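You operate a simulated robot arm through the tools that you are given. There is no shell and no other tool.

The job below is to be done with a simulated robot arm. You get a single attempt, and the scene is never put back.

TASK
Lock the white tape roll away in the wiring bench drawer.
Fine: the red screw locks the shut drawer; turn it tight again. Where these are worked on the way, their far stop is far enough and under half their travel is too little: red screw, wiring bench drawer.

It is judged by the outcome, as a careful person would: the job done as asked, and still so three seconds after it is handed in. It fails if anything else is knocked over, pushed out of place, dropped, spilled or broken.

THE ROBOT
A 6-joint arm with a two-finger parallel gripper, fixed in place. Base frame: the origin is at the foot of the arm, x ahead of it, y to its left, z up; the work surface is at about z = 80. Units: cm, rad, N and s.
With the tool pointing down near the work surface it reaches from about 24 to 64 cm from the base axis. Its first joint turns from -1.152 to 1.152 rad. Payload 2.7 kg.
The TCP is the grasp point between the finger pads, 2.3 cm short of the fingertips. In the tool frame z runs along the fingers and y along their closing line. The gripper opens to 9.4 cm. The fingers are 3.8 cm wide and 1 cm thick; the gripper's body (5.4 by 9.6 cm) begins 3.9 cm behind the TCP.
Orientation is that of the tool frame in the base frame, as [roll, pitch, yaw] about the fixed x, y, z axes, in that order (R = Rz(yaw) Ry(pitch) Rx(roll)). With the fingers straight down and closing along the base's y, the tool's x points along the base's -x, its y along +y and its z along -z.

THE INTERFACE
- The arm moves only by the tool arm_command. Its argument "targets" is a list of rows, each a list of 7 numbers: the opening in per cent of the stroke, from 0 (shut) to 100 (fully open), then the shift along the base's x, y, z in cm, then the turn, a rotation vector about the base's x, y, z in rad. In form: [[grip, x, y, z, ax, ay, az], ...]. A call has 1 to 20 rows; each row shifts and turns the commanded pose from where the row before left it. A row lasts 0.2 s, in which the tool goes at most 5 cm and 0.15 rad; a call with a longer step from one row to the next is refused whole, and so is a gripper value outside its range. Where a pose cannot be reached the arm comes as near as it can. A force on the tool above 40 N (or 10 N above the force at the start of the call, whichever is more), or a blocked arm, ends the call early, and 0.2 s more pass. The fingers move at their own pace (about 4.5 cm/s each) and stop on an object; they squeeze with about 36 N. The grip force told is the motor's: it shows also when the fingers shut on nothing. Time passes only in rows, and 0.2 s behind the last, so rows that do not move let the fingers close. The reply holds the time, the measured pose of the TCP, the force on the tool along the base axes, the opening and the grip force, in the units named above and with some noise, with the torque about the TCP (base axes, N m) and any sound that the robot's microphone picked up.
- Cameras (640 x 400 px; columns grow to the right, rows downward): "scene" is fixed at [4.99, -41.84, 140.07]; the picture's right is [0.94, -0.34, 0.00], its down [-0.20, -0.56, -0.80] and it looks along [0.27, 0.76, -0.60] (base axes); focal length 336 px, centre (320, 200). "wrist" rides on the gripper at [8.7, 1.6, -7.5] in the tool frame; the picture's right is [-0.18, 0.98, 0.00], its down [-0.58, -0.11, -0.81] and it looks along [-0.79, -0.15, 0.59] (tool axes); focal length 243 px, centre (320, 200). There is no depth. A picture from a camera that has moved, and an enlarged one, comes with that camera's place and axes in the base frame and with its lens.
- camera(camera): a new picture of that camera. The clock stands still meanwhile.
- zoom(camera, box): a new picture of the part [left, top, right, bottom] of that camera's present view, enlarged. The clock stands still meanwhile.
- job_done(): hands the job in; it is judged then, once.

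Nothing tells you positions but the pictures and the camera data. Unless the task says otherwise, let go and move clear before handing in.

The tools are called after "Request:" as a command line: name --pt "numbers of a row" for each row, then --argument value for the rest, lists and objects as JSON in quotes. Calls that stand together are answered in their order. arm_command: Moves the arm, as the interface text tells. Its arguments: {"type":"object","properties":{"targets":{"type":"array","items":{"type":"array","items":{"type":"number"}}}},"required":["targets"]} The other tools are called the same way: camera (camera) takes a picture; zoom (camera, box) takes an enlarged picture of a part of a camera's view; job_done () hands the job in.

At the start:

```text
time: 0.0
tool_pos: [40.51, 18.43, 108.98]
tool_rot: [3.139, 0.001, 3.14]
contact_force: [-0.5, -0.2, -0.3]
moment: [-0.01, -0.02, -0.01]
width: 9.39
gripper_force: 0.1
```

scene: 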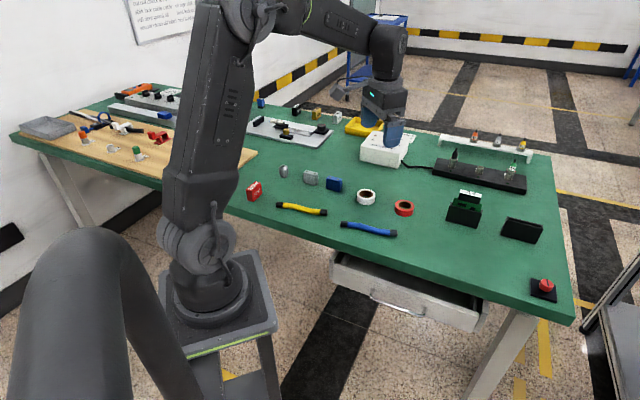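
wrist: 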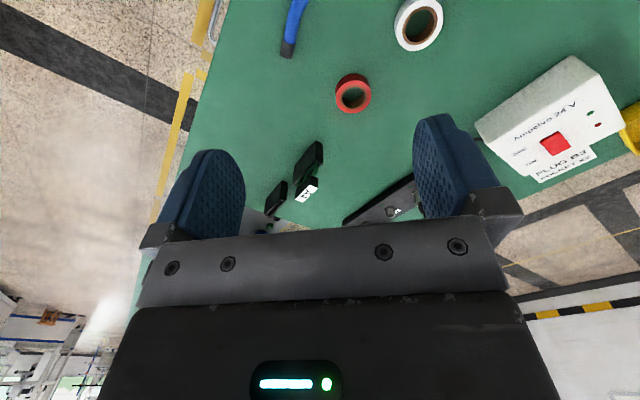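

I see a green bench with a white tape roll near the middle, a drawer under the front edge that looks partly open, and a red thing in the right corner. I'll look closer before moving.

Request:
zoom --camera "scene" --box '[310, 220, 510, 345]'

Request:
zoom --camera "scene" --box '[240, 140, 440, 265]'

Request:
zoom --camera "scene" --box '[420, 130, 600, 310]'

```text
3.20 times, centred on (410, 282) of scene
camera zoom: at [4.99, -41.84, 140.07], right [0.94, -0.34, 0.0], down [-0.2, -0.56, -0.8], along [0.27, 0.76, -0.6], focal length 1076 px, centre (32, -64)
```

zoom: 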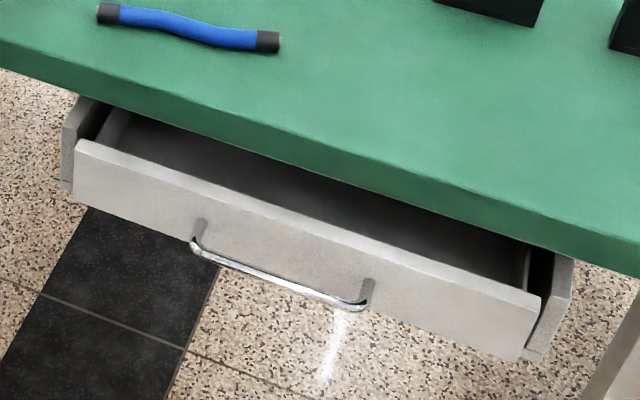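

```text
3.20 times, centred on (340, 202) of scene
camera zoom: at [4.99, -41.84, 140.07], right [0.94, -0.34, 0.0], down [-0.2, -0.56, -0.8], along [0.27, 0.76, -0.6], focal length 1076 px, centre (256, 192)
```

zoom: 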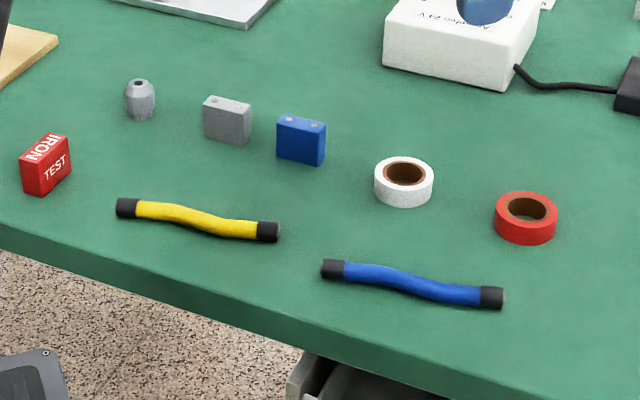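

```text
2.22 times, centred on (510, 220) of scene
camera zoom: at [4.99, -41.84, 140.07], right [0.94, -0.34, 0.0], down [-0.2, -0.56, -0.8], along [0.27, 0.76, -0.6], focal length 747 px, centre (-102, 156)
```

zoom: 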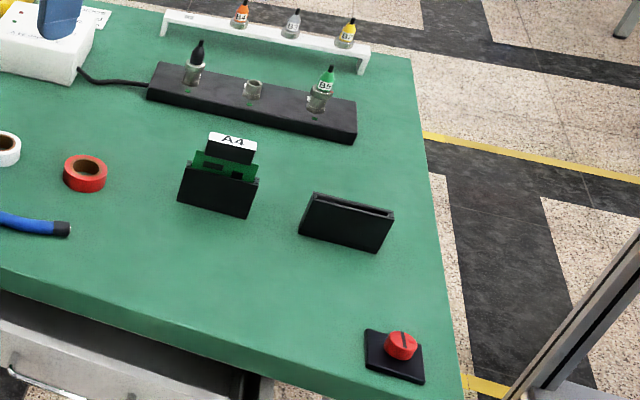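

The bench runs at about 45° to the base frame. The drawer is slightly open under the front edge, around (41, 0, 73), and the slotted red knob sits in the corner near (66, -15). I'll move the wrist camera to get a closer view of the drawer front.

Request:
arm_command --pt "100 -1.31 -3.55 -1.5 0 0 0.098" --pt "100 -1.31 -3.55 -1.5 0 0 0.098" --pt "100 -1.31 -3.55 -1.5 0 0 0.098" --pt "100 -1.31 -3.55 -1.5 0 0 0.098" --pt "100 -1.31 -3.55 -1.5 0 0 0.098" --pt "100 -1.31 -3.55 -1.5 0 0 0.098" --pt "100 -1.31 -3.55 -1.5 0 0 0.098" --pt "100 -1.31 -3.55 -1.5 0 0 0.098"

Request:
camera --camera "wrist"

Request:
camera --camera "scene"

```text
time: 1.8
tool_pos: [29.88, -9.93, 96.87]
tool_rot: [3.139, -0.001, -2.356]
contact_force: [0.5, 0.4, 0.5]
moment: [0.01, 0.01, 0.02]
width: 9.39
gripper_force: 0.1
```

```text
taken
camera wrist: at [22.64, -15.03, 104.38], right [-0.56, 0.83, 0.0], down [0.49, 0.33, 0.81], along [0.67, 0.46, -0.59], focal length 243 px, centre (320, 200)
```

wrist: 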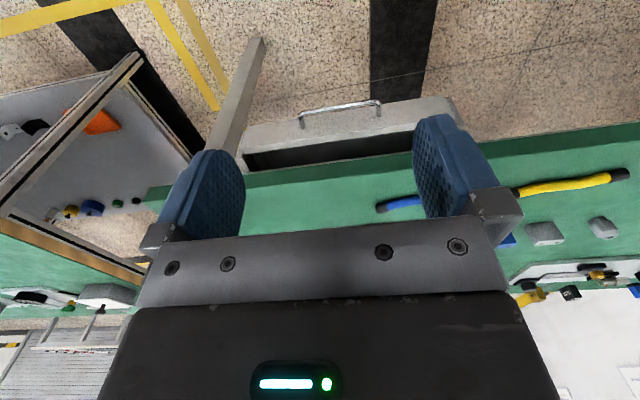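

```text
taken
```

scene: 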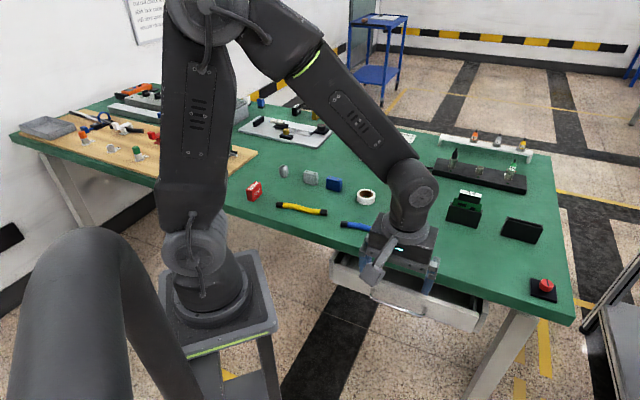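

The drawer, with its horizontal bar handle, shows upside down at the top of the wrist view. I'll enlarge it to triangulate.

Request:
zoom --camera "wrist" --box '[220, 70, 480, 200]'

```text
2.46 times, centred on (350, 135) of wrist
camera zoom: at [22.64, -15.03, 104.38], right [-0.56, 0.83, 0.0], down [0.49, 0.33, 0.81], along [0.67, 0.46, -0.59], focal length 597 px, centre (246, 360)
```

zoom: 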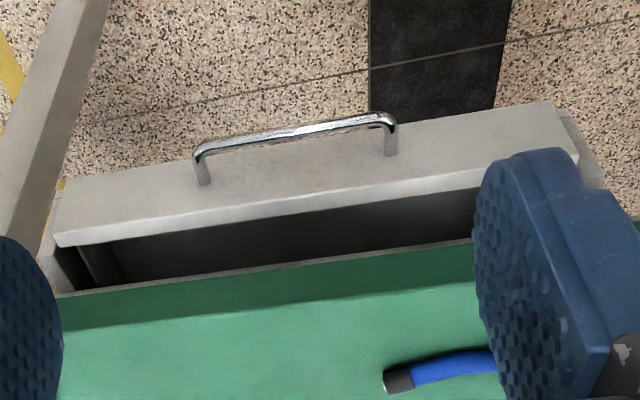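

The handle looks to be around (41, 2, 66), but its depth is uncertain. I'll drop the wrist camera lower for a better line of sight.

Request:
arm_command --pt "100 -1 -1.5 -3.5 0 0 0" --pt "100 -1 -1.5 -3.5 0 0 0" --pt "100 -1 -1.5 -3.5 0 0 0" --pt "100 -1 -1.5 -3.0 0 0 0"

Request:
camera --camera "wrist"

Request:
zoom --camera "wrist" --box '[180, 60, 480, 247]'

```text
time: 2.8
tool_pos: [25.88, -15.79, 83.42]
tool_rot: [3.141, 0.001, -2.356]
contact_force: [0.3, 0.0, 0.2]
moment: [0.02, 0.01, -0.02]
width: 9.39
gripper_force: 0.1
```

```text
taken
camera wrist: at [18.66, -20.88, 90.97], right [-0.56, 0.83, 0.0], down [0.49, 0.33, 0.81], along [0.67, 0.46, -0.59], focal length 243 px, centre (320, 200)
```

wrist: 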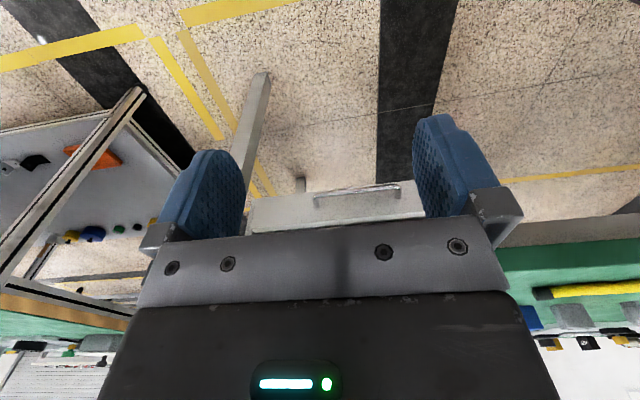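

```text
2.13 times, centred on (330, 154) of wrist
camera zoom: at [18.66, -20.88, 90.97], right [-0.56, 0.83, 0.0], down [0.49, 0.33, 0.81], along [0.67, 0.46, -0.59], focal length 518 px, centre (299, 299)
```

zoom: 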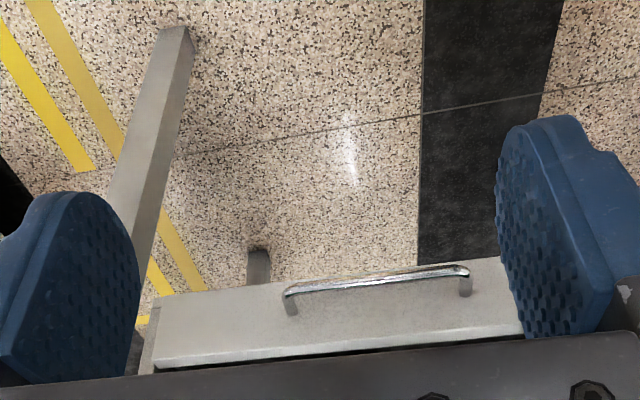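

The two views agree. The handle bar is centred near (41.6, 1.6, 66), the panel top is at about z = 69.5, and the bench edge overhangs. The drawer looks shut, so the screw may be tight. I'll inspect the red screw next.

Request:
arm_command --pt "100 0 0 4.5 0 0 -0.12" --pt "100 0 0 4.5 0 0 -0.12" --pt "100 2 0 4 0 0 -0.12" --pt "100 3.5 0.9 2 0 0 -0.12" --pt "100 3.5 0.9 0 0 0 -0.12" --pt "100 3.5 0.9 0 0 0 -0.12" --pt "100 3.5 0.9 0 0 0 -0.12" --pt "100 3.5 0.9 0 0 0 -0.12" --pt "100 2.5 0.9 0 0 0 -0.04"

Request:
camera --camera "wrist"

```text
time: 4.8
tool_pos: [48.27, -10.51, 98.47]
tool_rot: [3.141, 0.0, 2.923]
contact_force: [-1.2, 0.8, -0.5]
moment: [-0.01, 0.02, -0.02]
width: 9.4
gripper_force: 0.0
```

```text
taken
camera wrist: at [40.09, -7.14, 106.0], right [0.39, 0.92, 0.0], down [0.54, -0.23, 0.81], along [0.74, -0.32, -0.59], focal length 243 px, centre (320, 200)
```

wrist: 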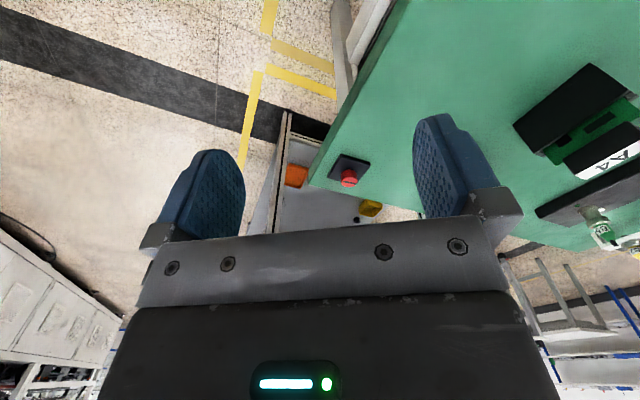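

Request:
zoom --camera "wrist" --box '[310, 140, 390, 200]'

Request:
zoom --camera "scene" --box '[515, 265, 575, 310]'

```text
6.67 times, centred on (350, 170) of wrist
camera zoom: at [40.09, -7.14, 106.0], right [0.39, 0.92, 0.0], down [0.54, -0.23, 0.81], along [0.74, -0.32, -0.59], focal length 1618 px, centre (120, 400)
```

zoom: 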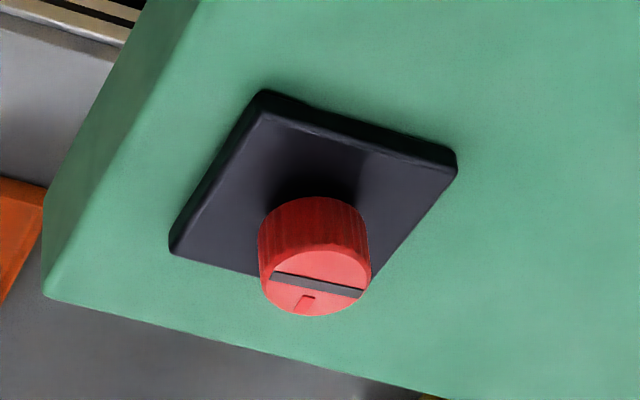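

```text
8.89 times, centred on (545, 288) of scene
camera zoom: at [4.98, -41.84, 140.07], right [0.94, -0.34, 0.0], down [-0.2, -0.56, -0.8], along [0.27, 0.76, -0.6], focal length 2988 px, centre (-1680, -578)
```

zoom: 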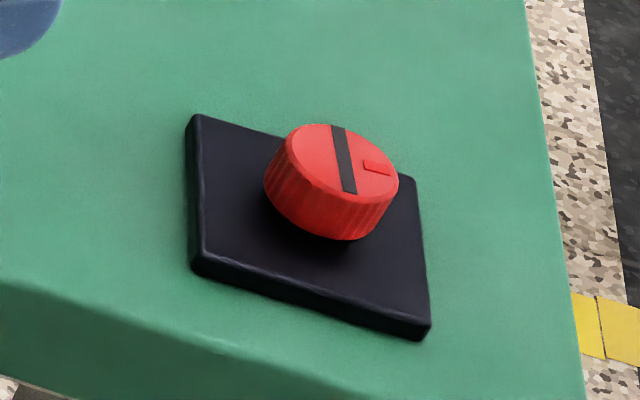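

The red slotted knob (about 3 cm across) has its top near (67, -14, 82.5), and its pointer tab runs along the bench's long axis. It sits at the edge of reach, so I'll test how far the arm gets with the tool down, well above it.

Request:
arm_command --pt "100 3.6 -0.75 -0.7 0 0 0" --pt "100 3.6 -0.75 -0.7 0 0 0" --pt "100 3.6 -0.75 -0.7 0 0 0" --pt "100 3.6 -0.75 -0.7 0 0 0" --pt "100 3.6 -0.75 -0.7 0 0 0"

Request:
camera --camera "wrist"

Request:
camera --camera "scene"

```text
time: 6.0
tool_pos: [62.45, -13.92, 94.78]
tool_rot: [3.139, -0.002, 2.923]
contact_force: [0.4, 0.2, 0.5]
moment: [0.02, -0.02, -0.05]
width: 9.4
gripper_force: 0.0
out of reach, approached as far as the arm can: row 5
```

```text
taken
camera wrist: at [54.41, -10.42, 102.34], right [0.39, 0.92, 0.0], down [0.55, -0.23, 0.81], along [0.74, -0.31, -0.59], focal length 243 px, centre (320, 200)
```

wrist: 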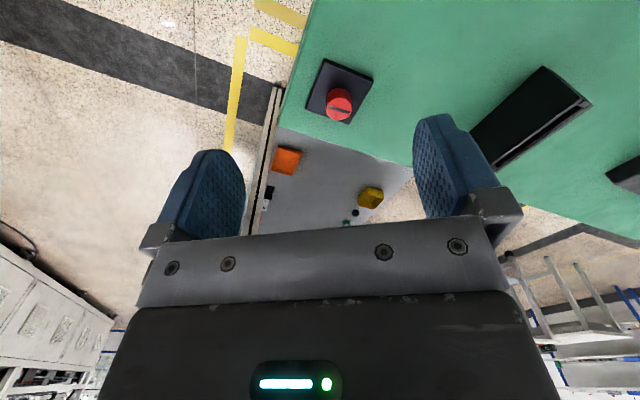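

```text
taken
```

scene: 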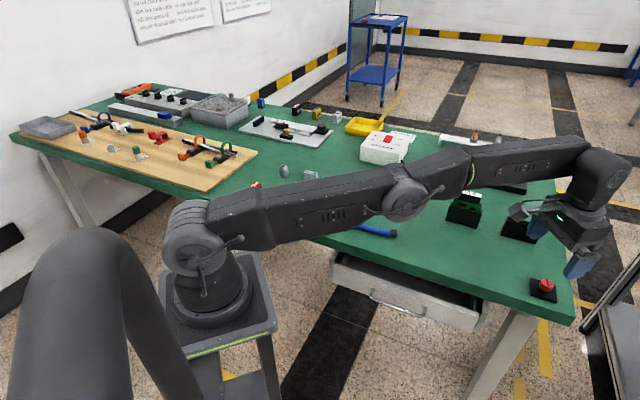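

The arm stops at about 64 cm with the tool down, so I'll have to tilt it outward. First I'll refine the knob position from this view.

Request:
zoom --camera "wrist" --box '[290, 45, 390, 125]'

```text
5.00 times, centred on (340, 85) of wrist
camera zoom: at [54.41, -10.42, 102.34], right [0.39, 0.92, 0.0], down [0.55, -0.23, 0.81], along [0.74, -0.31, -0.59], focal length 1213 px, centre (220, 775)
```

zoom: 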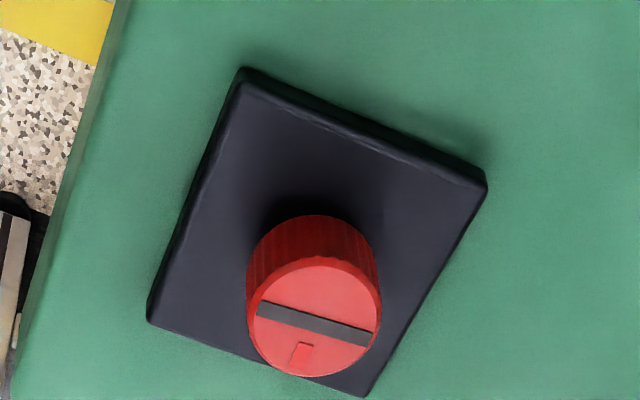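

The knob axis is at about (67.0, -14.1), with its top at z ≈ 82.5. I'll tilt the tool outward by 0.3 rad while staying high and check the reach.

Request:
arm_command --pt "100 -2 0.4 -1 0 0 0" --pt "100 0 0 -1 -0.0325 -0.1465 0" --pt "100 0 0 -1 -0.0325 -0.1465 0" --pt "100 0 0 0 0 0 0"

```text
time: 7.0
tool_pos: [60.58, -13.35, 91.86]
tool_rot: [-3.141, 0.302, 2.926]
contact_force: [0.1, -0.5, 0.1]
moment: [0.01, -0.02, 0.0]
width: 9.41
gripper_force: 0.1
```

Request:
arm_command --pt "100 1.51 -0.09 -0.5 0 0 -0.15" --pt "100 1.51 -0.09 -0.5 0 0 -0.15" --pt "100 1.51 -0.09 -0.5 0 0 -0.15" --pt "100 1.53 -0.09 -0.5 0 0 -0.15" --pt "100 0 0 0 0 0 0"

Request:
camera --camera "scene"

Request:
camera --camera "wrist"

```text
time: 8.2
tool_pos: [66.53, -13.79, 89.81]
tool_rot: [-3.141, 0.299, 2.324]
contact_force: [-0.4, -0.3, 0.1]
moment: [0.0, 0.03, -0.06]
width: 9.4
gripper_force: 0.0
```

```text
taken
```

scene: 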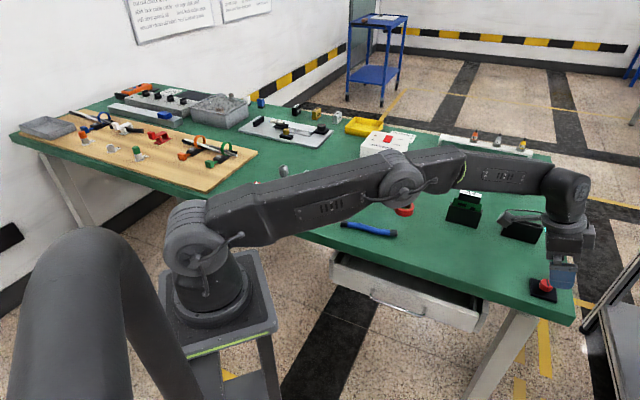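

```text
taken
camera wrist: at [60.53, -4.98, 94.44], right [0.84, 0.54, 0.05], down [0.14, -0.31, 0.94], along [0.53, -0.78, -0.33], focal length 243 px, centre (320, 200)
```

wrist: 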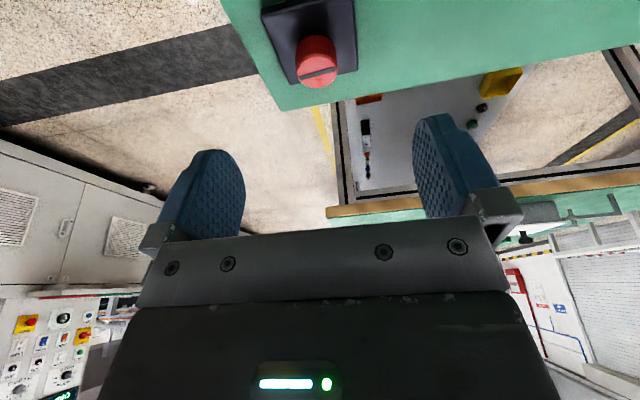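

The tilted pose is reachable and the knob lines up between the fingers. I'll descend onto it now.

Request:
arm_command --pt "100 0.05 0 -1.5 0 0 0" --pt "100 0.05 0 -1.5 0 0 0" --pt "100 0 0 -1.5 0 0 0" --pt "100 0 0 -1.4 0 0 0" --pt "100 0 0 0 0 0 0"

Request:
zoom --camera "scene" --box '[485, 220, 605, 320]'

Request:
camera --camera "wrist"

```text
time: 9.4
tool_pos: [66.69, -13.7, 84.09]
tool_rot: [3.139, 0.3, 2.324]
contact_force: [0.4, 0.8, -1.0]
moment: [0.01, -0.02, 0.01]
width: 9.39
gripper_force: 0.0
```

```text
4.00 times, centred on (545, 270) of scene
camera zoom: at [4.99, -41.84, 140.07], right [0.94, -0.34, 0.0], down [-0.2, -0.56, -0.8], along [0.27, 0.76, -0.6], focal length 1345 px, centre (-580, -80)
```

zoom: 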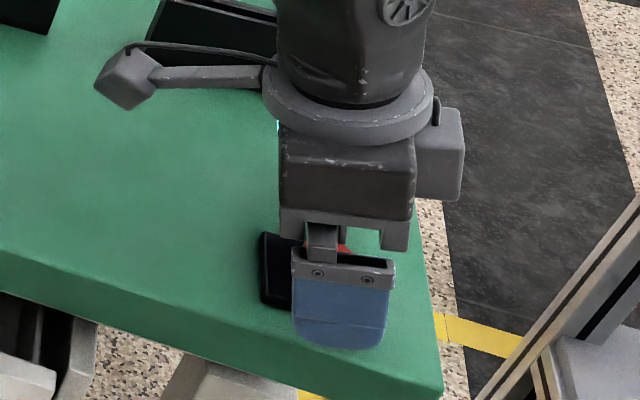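

```text
taken
camera wrist: at [60.62, -4.98, 88.61], right [0.84, 0.55, 0.06], down [0.14, -0.31, 0.94], along [0.53, -0.78, -0.33], focal length 243 px, centre (320, 200)
```

wrist: 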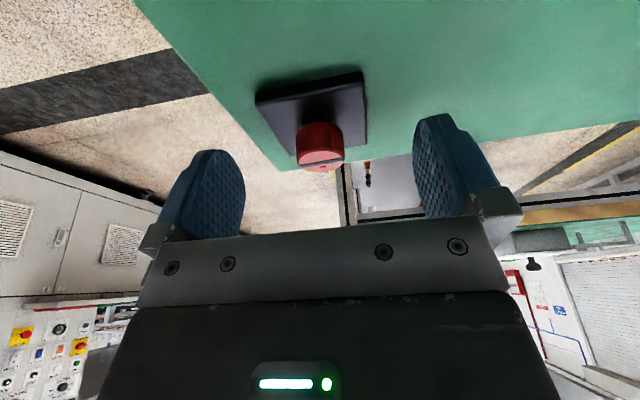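

The knob sits between the fingers near the tips. I'll go down 0.3 cm and close on it.

Request:
arm_command --pt "100 0 0 -0.35 0 0 0" --pt "28 0 0 0 0 0 0" --pt "28 0 0 0 0 0 0" --pt "28 0 0 0 0 0 0" --pt "0 0 0 0 0 0 0" --pt "0 0 0 0 0 0 0" --pt "0 0 0 0 0 0 0" --pt "0 0 0 0 0 0 0"

Request:
camera --camera "wrist"

```text
time: 11.2
tool_pos: [66.67, -13.67, 83.54]
tool_rot: [3.139, 0.3, 2.326]
contact_force: [8.3, 4.6, -3.4]
moment: [-0.27, -0.4, 0.0]
width: 2.36
gripper_force: 45.3
```

```text
taken
camera wrist: at [60.66, -4.95, 88.24], right [0.84, 0.55, 0.06], down [0.14, -0.31, 0.94], along [0.53, -0.78, -0.33], focal length 243 px, centre (320, 200)
```

wrist: 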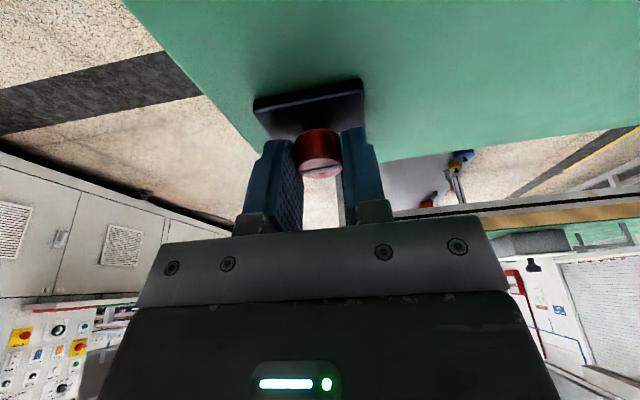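

The knob is gripped at 2.36 cm, slightly off centre. I'll re-centre a little and turn counter-clockwise by a small amount to feel the response.

Request:
arm_command --pt "0 0.12 0.08 0 0 0 0" --pt "0 -0.037 -0.038 0 0 0 0.1" --pt "0 -0.033 -0.041 0 0 0 0.1" --pt "0 0 0 0 0 0 0"

Request:
camera --camera "wrist"

```text
time: 12.2
tool_pos: [66.73, -13.74, 83.7]
tool_rot: [3.14, 0.298, 2.524]
contact_force: [0.9, 8.0, 1.4]
moment: [0.75, 0.81, -0.02]
width: 2.37
gripper_force: 45.0
```

```text
taken
camera wrist: at [59.03, -6.35, 88.26], right [0.71, 0.7, 0.06], down [0.2, -0.27, 0.94], along [0.68, -0.66, -0.33], focal length 243 px, centre (320, 200)
```

wrist: 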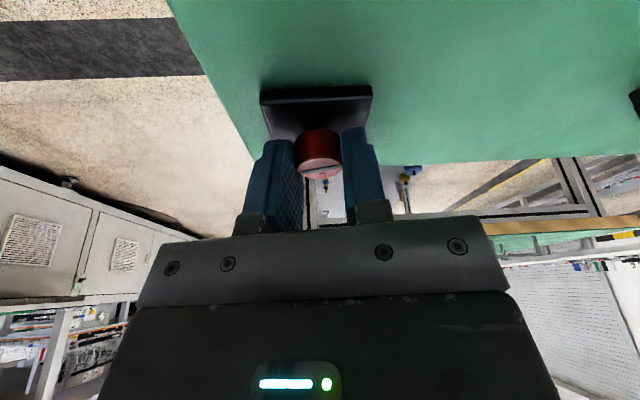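

Request:
zoom --camera "wrist" --box '[270, 110, 370, 190]'

Request:
zoom --camera "scene" --box '[515, 255, 575, 305]'

```text
5.00 times, centred on (320, 150) of wrist
camera zoom: at [59.03, -6.35, 88.26], right [0.71, 0.7, 0.06], down [0.2, -0.27, 0.94], along [0.68, -0.66, -0.33], focal length 1213 px, centre (320, 450)
```

zoom: 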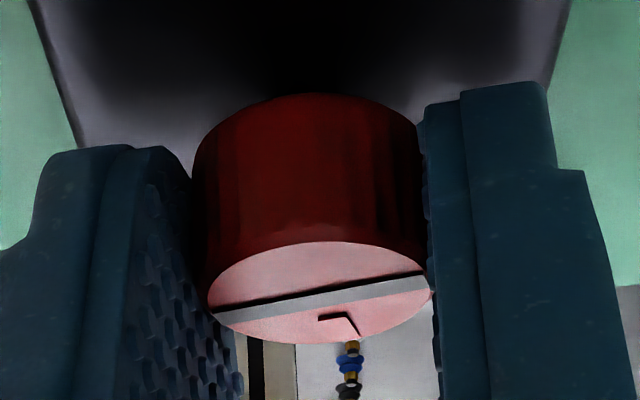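

```text
8.00 times, centred on (545, 280) of scene
camera zoom: at [4.99, -41.82, 140.08], right [0.94, -0.34, 0.0], down [-0.2, -0.56, -0.8], along [0.27, 0.76, -0.6], focal length 2690 px, centre (-1480, -440)
```

zoom: 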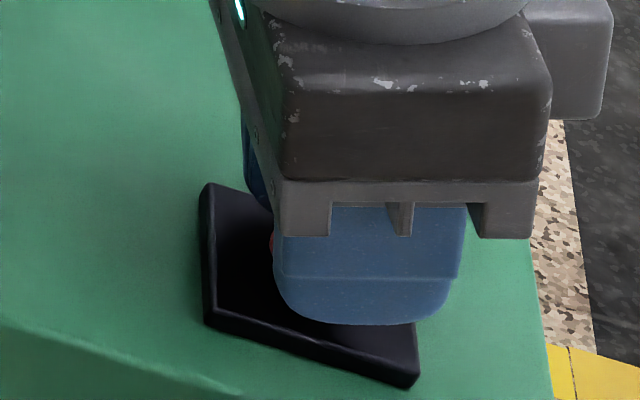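

The knob is turning with the grip; its slot moved roughly 15° counter-clockwise with little resistance. I'll keep turning that way.

Request:
arm_command --pt "0 -0.029 -0.045 0 0 0 0.1" --pt "0 -0.024 -0.047 0 0 0 0.1" --pt "0 -0.019 -0.049 0 0 0 0.1" --pt "0 -0.014 -0.051 0 0 0 0.1" --pt "0 -0.008 -0.052 0 0 0 0.1" --pt "0 -0.004 -0.053 0 0 0 0.1" --pt "0 0.002 -0.053 0 0 0 0.1" --pt "0 0 0 0 0 0 0"

Request:
zoom --camera "wrist" --box '[270, 110, 370, 190]'

```text
time: 14.0
tool_pos: [66.58, -13.86, 83.49]
tool_rot: [3.141, 0.301, -3.054]
contact_force: [-1.1, 18.0, 0.5]
moment: [0.33, -0.51, 0.05]
width: 2.37
gripper_force: 44.9
```

```text
5.00 times, centred on (320, 150) of wrist
camera zoom: at [56.04, -13.15, 88.25], right [0.09, 0.99, 0.06], down [0.33, -0.08, 0.94], along [0.94, -0.07, -0.33], focal length 1213 px, centre (320, 450)
```

zoom: 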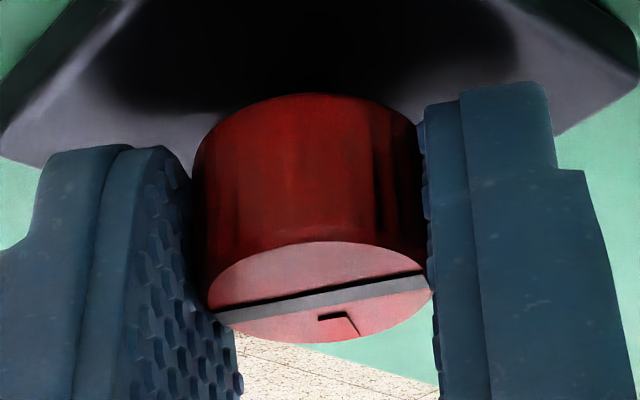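

The knob stays locked to the fingers and has now turned about 52°. I'll re-centre for the sideways force and continue.

Request:
arm_command --pt "0 0 0.22 0 0 0 0" --pt "0 0.007 -0.052 0 0 0 0.1" --pt "0 0.012 -0.051 0 0 0 0.1" --pt "0 0.017 -0.05 0 0 0 0.1" --pt "0 0.021 -0.048 0 0 0 0.1" --pt "0 0 0 0 0 0 0"

Request:
zoom --camera "wrist" --box '[270, 110, 370, 190]'

```text
time: 15.4
tool_pos: [66.5, -13.85, 83.65]
tool_rot: [-3.14, 0.303, -2.654]
contact_force: [15.3, 12.4, -3.3]
moment: [-0.22, 0.3, -0.01]
width: 2.36
gripper_force: 44.2
```

```text
5.00 times, centred on (320, 150) of wrist
camera zoom: at [56.59, -17.38, 88.22], right [-0.3, 0.95, 0.05], down [0.33, 0.05, 0.94], along [0.89, 0.3, -0.33], focal length 1213 px, centre (320, 450)
```

zoom: 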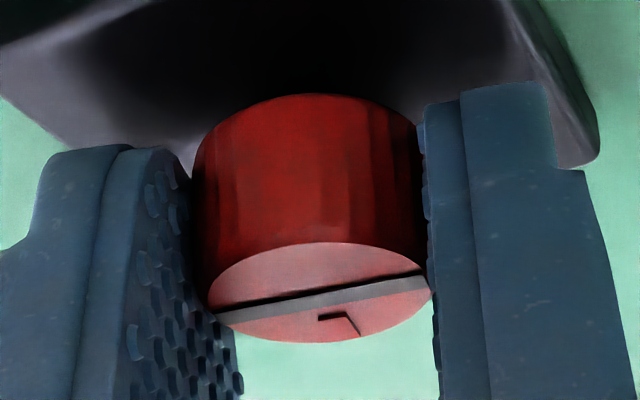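

Request:
arm_command --pt "0 0.15 0.1 0 0 0 0" --pt "0 0.027 -0.046 0 0 0 0.1" --pt "0 0.031 -0.043 0 0 0 0.1" --pt "0 0.036 -0.039 0 0 0 0.1" --pt "0 0 0 0 0 0 0"

Request:
zoom --camera "wrist" --box '[270, 110, 370, 190]'

```text
time: 16.0
tool_pos: [66.55, -13.9, 83.57]
tool_rot: [-3.134, 0.308, -2.599]
contact_force: [13.1, -1.9, -7.7]
moment: [0.29, -0.47, -0.04]
width: 2.34
gripper_force: 45.2
out of reach, approached as far as the arm can: row 2
stopped in row 2: the force on the tool passed its limit at 49 N (the readings are from after the stop); the commanded pose is now the measured one
```

```text
5.00 times, centred on (320, 150) of wrist
camera zoom: at [56.66, -17.96, 88.17], right [-0.35, 0.93, 0.05], down [0.32, 0.07, 0.95], along [0.88, 0.35, -0.32], focal length 1213 px, centre (320, 450)
```

zoom: 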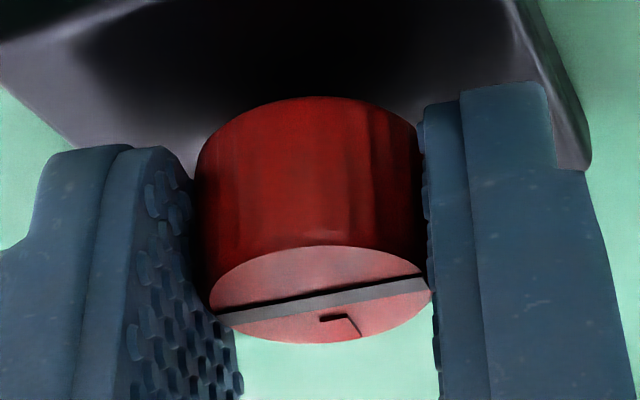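

The first grasp turned the knob about 78° CCW before the arm ran out of reach, and I felt no stop. I'll open, lift, rotate back and re-grip to continue.

Request:
arm_command --pt "60 0 0 0 0 0 0" --pt "60 0 0 0 0 0 0" --pt "60 0 0 0 0 0 0" --pt "60 -0.1 0 2.5 0 0 0" --pt "60 0.03 0.056 0 0 0 -0.1443" --pt "60 0.03 0.056 0 0 0 -0.1443" --pt "60 0.03 0.056 0 0 0 -0.1443" --pt "60 0.03 0.056 0 0 0 -0.1443" --pt "60 0.03 0.056 0 0 0 -0.1443" --pt "60 0.03 0.056 0 0 0 -0.1443" --pt "60 0.03 0.056 0 0 0 -0.1443" --pt "60 0.03 0.056 0 0 0 -0.1443" --pt "60 0.03 0.056 0 0 0 -0.1443" --pt "60 0.05 0.056 0 0 0 -0.1443" --pt "60 0 0 0 0 0 0"

Request:
zoom --camera "wrist" --box '[220, 60, 420, 220]'

Request:
camera --camera "scene"

```text
time: 19.2
tool_pos: [66.63, -13.31, 86.3]
tool_rot: [-3.134, 0.306, 2.24]
contact_force: [-0.5, -0.2, 0.6]
moment: [0.04, 0.0, 0.03]
width: 5.62
gripper_force: 0.0
```

```text
2.50 times, centred on (320, 140) of wrist
camera zoom: at [61.46, -4.11, 90.8], right [0.88, 0.47, 0.05], down [0.11, -0.31, 0.95], along [0.46, -0.83, -0.32], focal length 606 px, centre (320, 350)
```

zoom: 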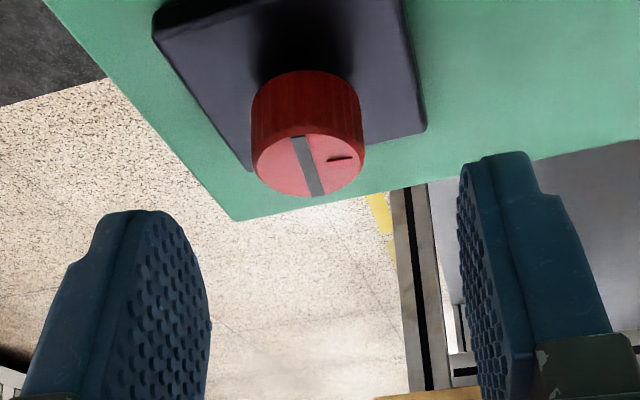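

```text
taken
```

scene: 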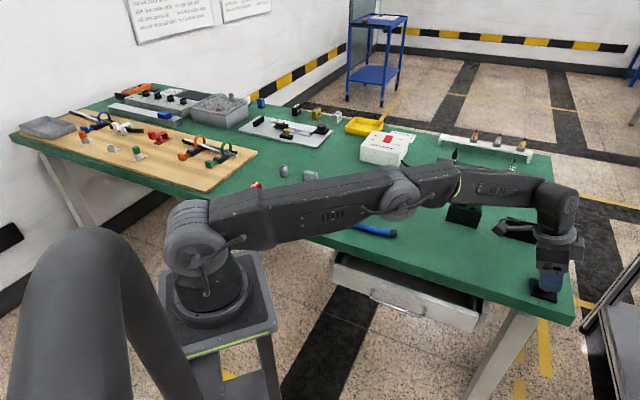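

The pointer has turned about 78° CCW, to roughly +38° azimuth. I'll re-grip and continue turning.

Request:
arm_command --pt "60 -0.08 -0.04 -1.35 0 0 0" --pt "60 0 0 -1.35 0 0 0" --pt "25 0 0 0 0 0 0" --pt "0 0 0 0 0 0 0" --pt "0 0 0 0 0 0 0" --pt "0 0 0 0 0 0 0" --pt "0 0 0 0 0 0 0"

```text
time: 20.8
tool_pos: [66.66, -13.43, 83.57]
tool_rot: [-3.135, 0.309, 2.24]
contact_force: [-11.7, 0.3, 14.4]
moment: [0.77, 0.36, -0.07]
width: 2.38
gripper_force: 44.7
```

Request:
arm_command --pt "0 -0.12 0 0.12 0 0 0" --pt "0 -0.047 -0.042 0 0 0 0.12" --pt "0 -0.042 -0.048 0 0 0 0.12" --pt "0 -0.036 -0.052 0 0 0 0.12" --pt "0 -0.03 -0.056 0 0 0 0.12" --pt "0 -0.022 -0.06 0 0 0 0.12" --pt "0 -0.015 -0.062 0 0 0 0.12" --pt "0 0 0 0 0 0 0"

Request:
zoom --camera "wrist" --box '[270, 110, 370, 190]'

```text
time: 22.6
tool_pos: [66.33, -13.65, 83.62]
tool_rot: [-3.137, 0.309, 2.962]
contact_force: [25.7, -7.2, -14.2]
moment: [0.39, -0.57, 0.01]
width: 2.35
gripper_force: 44.9
```

```text
5.00 times, centred on (320, 150) of wrist
camera zoom: at [56.35, -10.23, 88.11], right [0.35, 0.94, 0.05], down [0.28, -0.16, 0.95], along [0.89, -0.32, -0.32], focal length 1213 px, centre (320, 450)
```

zoom: 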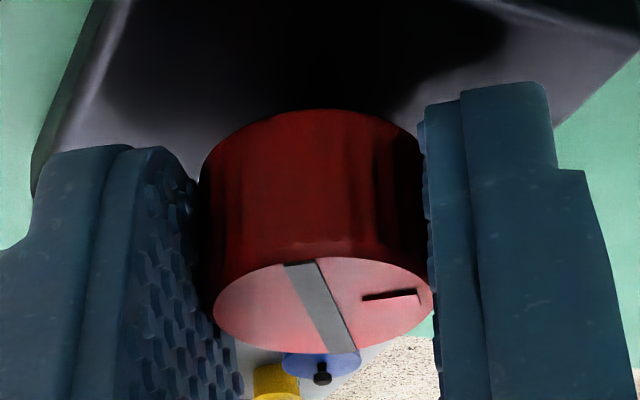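

Request:
arm_command --pt "0 0.28 -0.05 -0.08 0 0 0" --pt "0 -0.008 -0.063 0 0 0 0.12" --pt "0 0 -0.064 0 0 0 0.12" --pt "0 0.008 -0.063 0 0 0 0.12" --pt "0 0.015 -0.062 0 0 0 0.12" --pt "0 0 0 0 0 0 0"

Request:
zoom --camera "wrist" --box '[270, 110, 370, 190]'

```text
time: 24.0
tool_pos: [66.44, -13.9, 83.51]
tool_rot: [-3.139, 0.303, -2.839]
contact_force: [-29.1, 9.9, 15.3]
moment: [0.47, 0.61, 0.04]
width: 2.35
gripper_force: 45.6
```

```text
5.00 times, centred on (320, 150) of wrist
camera zoom: at [55.93, -15.5, 88.18], right [-0.12, 0.99, 0.05], down [0.33, -0.01, 0.94], along [0.94, 0.13, -0.33], focal length 1213 px, centre (320, 450)
```

zoom: 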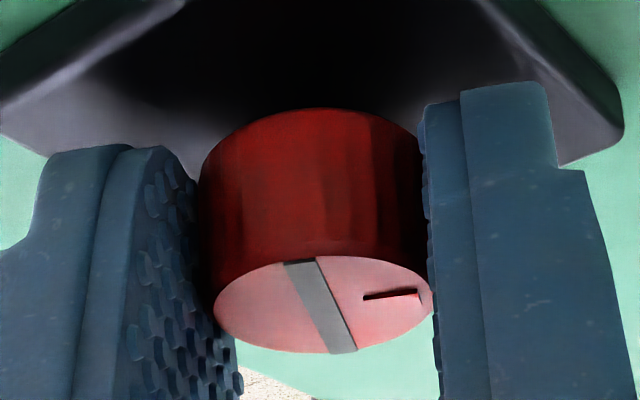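

Request:
arm_command --pt "0 -0.15 0.05 0.05 0 0 0" --pt "0 0.022 -0.06 0 0 0 0.12" --pt "0 0 0 0 0 0 0"

Request:
zoom --camera "wrist" --box '[270, 110, 370, 190]'

```text
time: 24.8
tool_pos: [66.42, -14.05, 83.61]
tool_rot: [-3.136, 0.308, -2.721]
contact_force: [-12.8, 9.1, 10.6]
moment: [0.21, 1.05, 0.09]
width: 2.39
gripper_force: 45.4
```

```text
5.00 times, centred on (320, 150) of wrist
camera zoom: at [56.18, -16.77, 88.12], right [-0.24, 0.97, 0.05], down [0.33, 0.03, 0.94], along [0.91, 0.24, -0.32], focal length 1213 px, centre (320, 450)
```

zoom: 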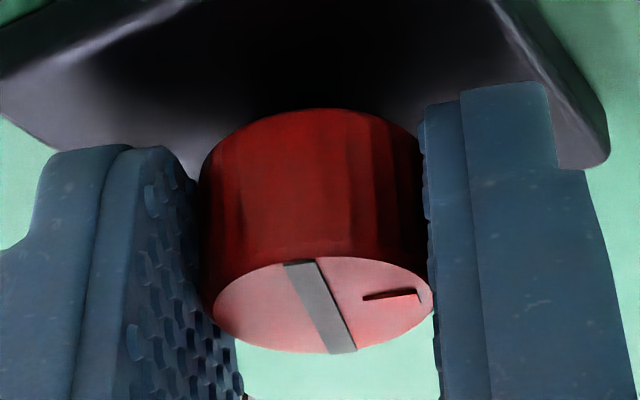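

About 153° turned so far, and the knob still follows freely. I'll re-grip once more to look for the far stop.

Request:
arm_command --pt "60 0 0 0 0 0 0" --pt "60 0 0 0 0 0 0" --pt "60 0 0 0 0 0 0" --pt "60 0 0 2.5 0 0 0" --pt "60 0.012 0.065 0 0 0 -0.132" --pt "60 0.012 0.065 0 0 0 -0.132" --pt "60 0.012 0.065 0 0 0 -0.132" --pt "60 0.012 0.065 0 0 0 -0.132" --pt "60 0.012 0.065 0 0 0 -0.132" --pt "60 0.012 0.065 0 0 0 -0.132" --pt "60 0.012 0.065 0 0 0 -0.132" --pt "60 0.012 0.065 0 0 0 -0.132" --pt "60 0.012 0.065 0 0 0 -0.132" --pt "60 0.012 0.065 0 0 0 -0.132" --pt "60 0 0 0 0 0 0"

Request:
zoom --camera "wrist" --box '[220, 60, 420, 220]'

```text
time: 28.0
tool_pos: [66.49, -13.35, 86.19]
tool_rot: [-3.137, 0.308, 2.241]
contact_force: [0.9, 0.3, 0.1]
moment: [0.0, 0.01, 0.02]
width: 5.64
gripper_force: 0.0
```

```text
2.50 times, centred on (320, 140) of wrist
camera zoom: at [61.33, -4.08, 90.67], right [0.88, 0.47, 0.05], down [0.11, -0.31, 0.95], along [0.46, -0.83, -0.32], focal length 606 px, centre (320, 350)
```

zoom: 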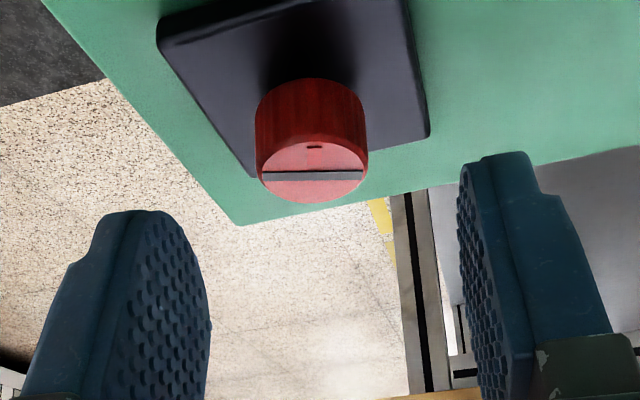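

Request:
arm_command --pt "60 0.03 -0.04 -1.3 0 0 0" --pt "60 0 0 -1.3 0 0 0" --pt "25 0 0 0 0 0 0" --pt "0 0 0 0 0 0 0" --pt "0 0 0 0 0 0 0" --pt "0 0 0 0 0 0 0" --pt "0 0 0 0 0 0 0"

Request:
arm_command --pt "0 -0.047 -0.042 0 0 0 0.12" --pt "0 -0.042 -0.048 0 0 0 0.12" --pt "0 -0.036 -0.052 0 0 0 0.12" --pt "0 0 0 0 0 0 0"

Request:
zoom --camera "wrist" --box '[270, 110, 370, 190]'

```text
time: 29.6
tool_pos: [66.63, -13.59, 83.57]
tool_rot: [-3.135, 0.305, 2.24]
contact_force: [-7.7, -0.6, 8.2]
moment: [0.55, 0.29, -0.06]
width: 2.35
gripper_force: 44.7
```

```text
time: 30.6
tool_pos: [66.52, -13.47, 83.75]
tool_rot: [-3.137, 0.309, 2.602]
contact_force: [-3.9, -5.5, 7.2]
moment: [-0.1, -0.57, -0.6]
width: 2.34
gripper_force: 45.4
```

```text
5.00 times, centred on (320, 150) of wrist
camera zoom: at [58.28, -6.76, 88.11], right [0.66, 0.75, 0.05], down [0.21, -0.25, 0.95], along [0.72, -0.61, -0.32], focal length 1213 px, centre (320, 450)
```

zoom: 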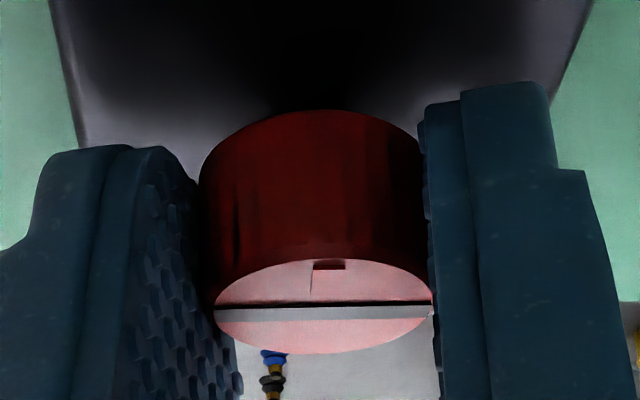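

A resisting torque of -0.6 N·m has appeared and the pointer has turned about 180° from the start, so this looks like the far stop. I'll nudge once more to confirm.

Request:
arm_command --pt "0 -0.01 -0.018 0 0 0 0.04" --pt "0 -0.01 -0.018 0 0 0 0.04" --pt "0 0 0 0 0 0 0"

Request:
zoom --camera "wrist" --box '[270, 110, 370, 190]'

```text
time: 31.4
tool_pos: [66.44, -13.65, 83.53]
tool_rot: [-3.134, 0.305, 2.683]
contact_force: [-6.5, -4.4, 5.9]
moment: [0.25, -0.15, -0.46]
width: 2.36
gripper_force: 45.1
```

```text
5.00 times, centred on (320, 150) of wrist
camera zoom: at [57.72, -7.46, 88.14], right [0.59, 0.8, 0.05], down [0.23, -0.23, 0.94], along [0.77, -0.55, -0.32], focal length 1213 px, centre (320, 450)
```

zoom: 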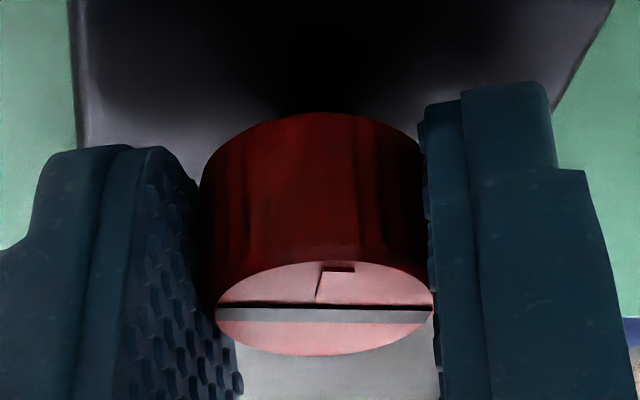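

The knob slipped in the fingers under resistance, so the far stop is confirmed and the travel is about 180°. I'll release, rise, straighten the tool, and swing over to the front of the drawer.

Request:
arm_command --pt "60 0 0 0 0 0 0" --pt "60 0 0 0 0 0 0" --pt "60 0 0 0 0 0 0" --pt "60 0 0 2.5 0 0 0" --pt "60 0 0 4 0 0 0" --pt "60 -1 0 4 0 0 0" --pt "60 -4 0.4 1 0.045 0.0912 0" --pt "60 -4.4 0.4 0 0.045 0.0912 0" --pt "60 -4.4 0.4 0 0.045 0.0912 0" --pt "60 -4.4 0.4 0 0 0 -0.109" --pt "60 -4.4 0.4 0 0 0 -0.109" --pt "60 -4.4 0.4 0 0 0 -0.109" --pt "60 -4.4 0.4 0 0 0 0" --pt "60 -4.4 0.4 0 0 0 0"

Request:
zoom --camera "scene" --box '[515, 265, 575, 310]'

Request:
camera --camera "wrist"

```text
time: 34.4
tool_pos: [30.51, -10.32, 94.93]
tool_rot: [-3.134, 0.003, 2.355]
contact_force: [0.0, -0.8, 0.1]
moment: [0.02, 0.0, -0.03]
width: 5.64
gripper_force: 0.1
```

```text
8.89 times, centred on (545, 288) of scene
camera zoom: at [4.99, -41.84, 140.07], right [0.94, -0.34, 0.0], down [-0.2, -0.56, -0.8], along [0.27, 0.76, -0.6], focal length 2988 px, centre (-1680, -578)
```

zoom: 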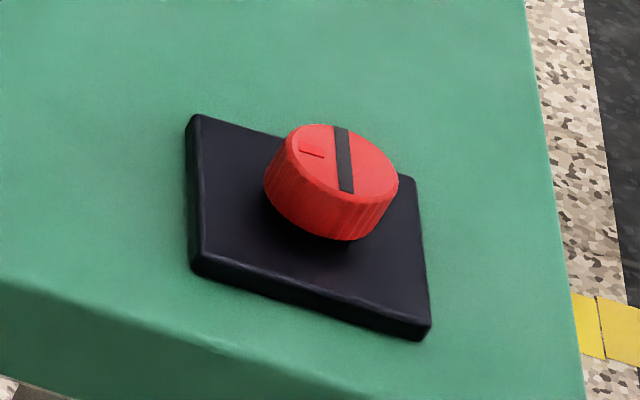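

```text
taken
camera wrist: at [25.56, -3.02, 102.46], right [0.83, 0.56, -0.01], down [0.34, -0.48, 0.81], along [0.45, -0.67, -0.59], focal length 243 px, centre (320, 200)
```

wrist: 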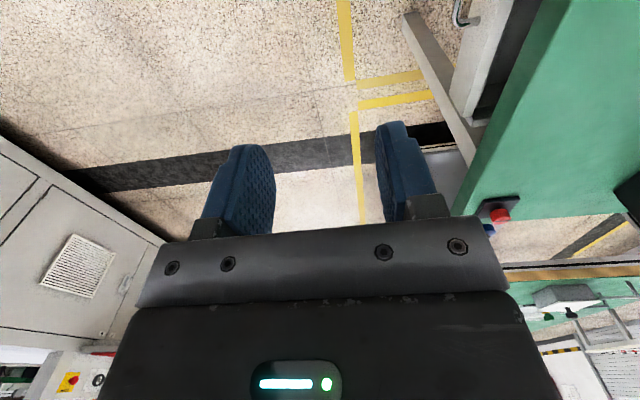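

The screw pointer is exactly 180° from where it started. Next I'll tilt the tool toward the drawer and come down in front of the handle.

Request:
arm_command --pt "37 0.3 0.4 -2.5 0.0863 -0.0863 0" --pt "37 0.4 0.6 -2.5 0.0863 -0.0863 0" --pt "37 0.5 0.6 -2.6 0.0863 -0.0863 0" --pt "37 0.6 0.8 -2.6 0.0863 -0.0863 0" --pt "37 0.7 0.9 -2.7 0.0863 -0.0863 0" --pt "37 0 0 0 0 0 0"

Request:
camera --camera "scene"

Request:
camera --camera "wrist"

```text
time: 35.8
tool_pos: [33.22, -7.16, 82.19]
tool_rot: [2.537, -0.001, 2.352]
contact_force: [0.1, 0.5, 0.1]
moment: [0.04, -0.02, -0.01]
width: 3.48
gripper_force: 0.1
```

```text
taken
```

scene: 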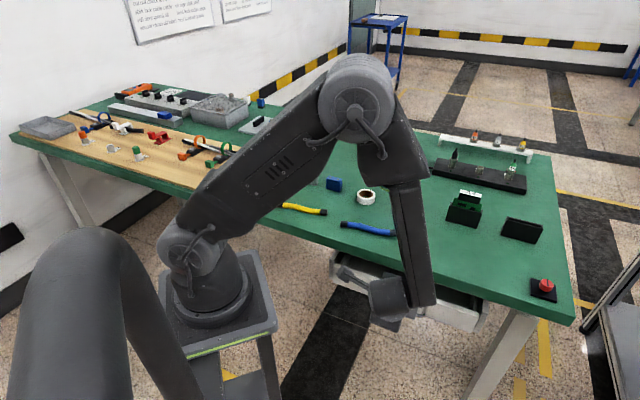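

```text
taken
camera wrist: at [25.02, -3.03, 89.29], right [0.7, 0.44, 0.56], down [0.02, -0.8, 0.6], along [0.71, -0.41, -0.57], focal length 243 px, centre (320, 200)
```

wrist: 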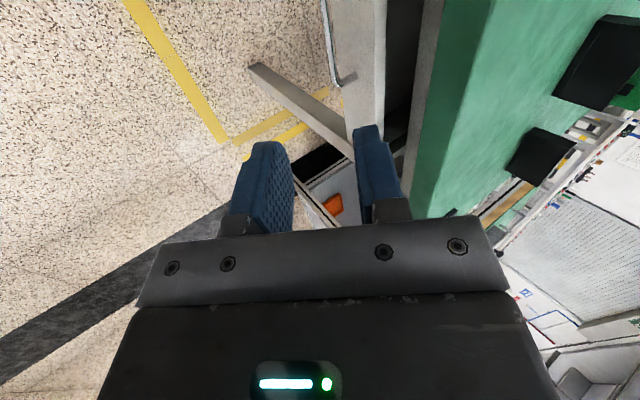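

Request:
zoom --camera "wrist" --box '[270, 0, 430, 120]'

```text
3.33 times, centred on (350, 60) of wrist
camera zoom: at [25.02, -3.03, 89.29], right [0.7, 0.44, 0.56], down [0.02, -0.8, 0.6], along [0.71, -0.41, -0.57], focal length 809 px, centre (220, 667)
```

zoom: 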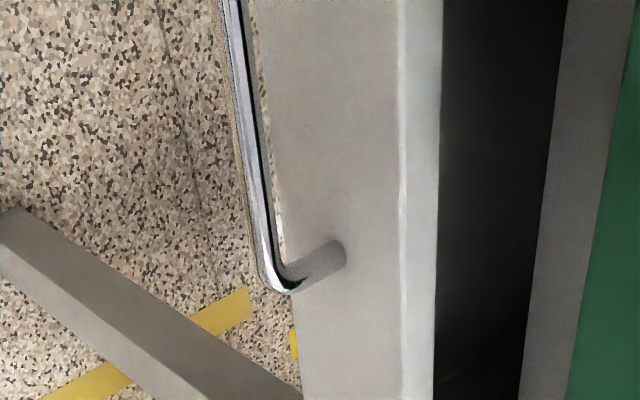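

The bar-to-panel gap is about 2.4 cm, so I need a flatter approach and a narrower opening. I'll tilt more and pre-position about 8 cm back from the bar.

Request:
arm_command --pt "30 0.5 0.6 -2.5 0.0813 -0.0813 0" --pt "30 0.7 0.9 -2.8 0.0813 -0.0813 0" --pt "30 0.8 1.0 -2.8 0.0813 -0.0813 0" --pt "30 0.85 1.0 -2.7 0 0 0" --pt "30 0 0 0 0 0 0"

Request:
camera --camera "scene"

Request:
camera --camera "wrist"

```text
time: 37.0
tool_pos: [36.11, -3.48, 71.2]
tool_rot: [2.192, -0.001, 2.354]
contact_force: [0.5, 0.5, 0.4]
moment: [0.0, 0.0, 0.03]
width: 2.83
gripper_force: 0.0
```

```text
taken
```

scene: 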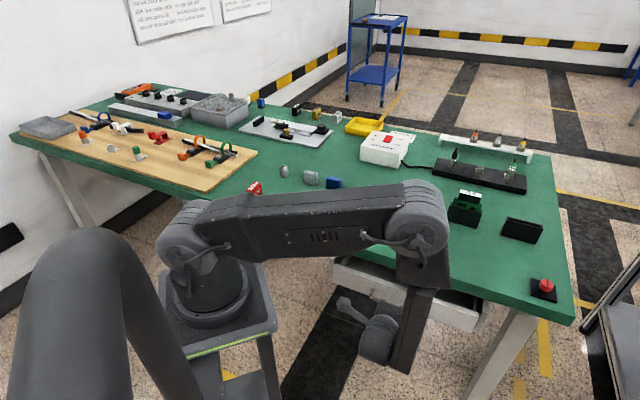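

```text
taken
camera wrist: at [26.33, -0.97, 76.92], right [0.54, 0.27, 0.8], down [-0.1, -0.92, 0.38], along [0.84, -0.28, -0.46], focal length 243 px, centre (320, 200)
```

wrist: 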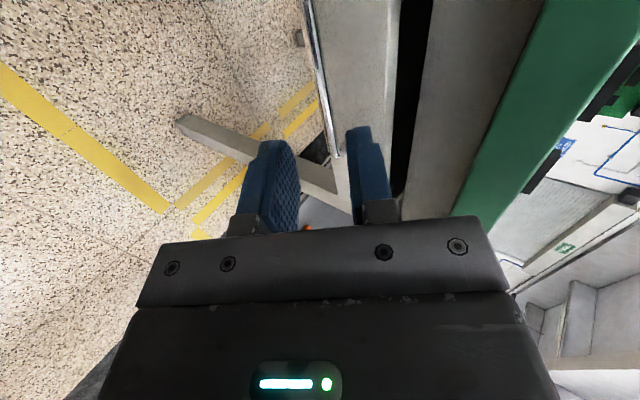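

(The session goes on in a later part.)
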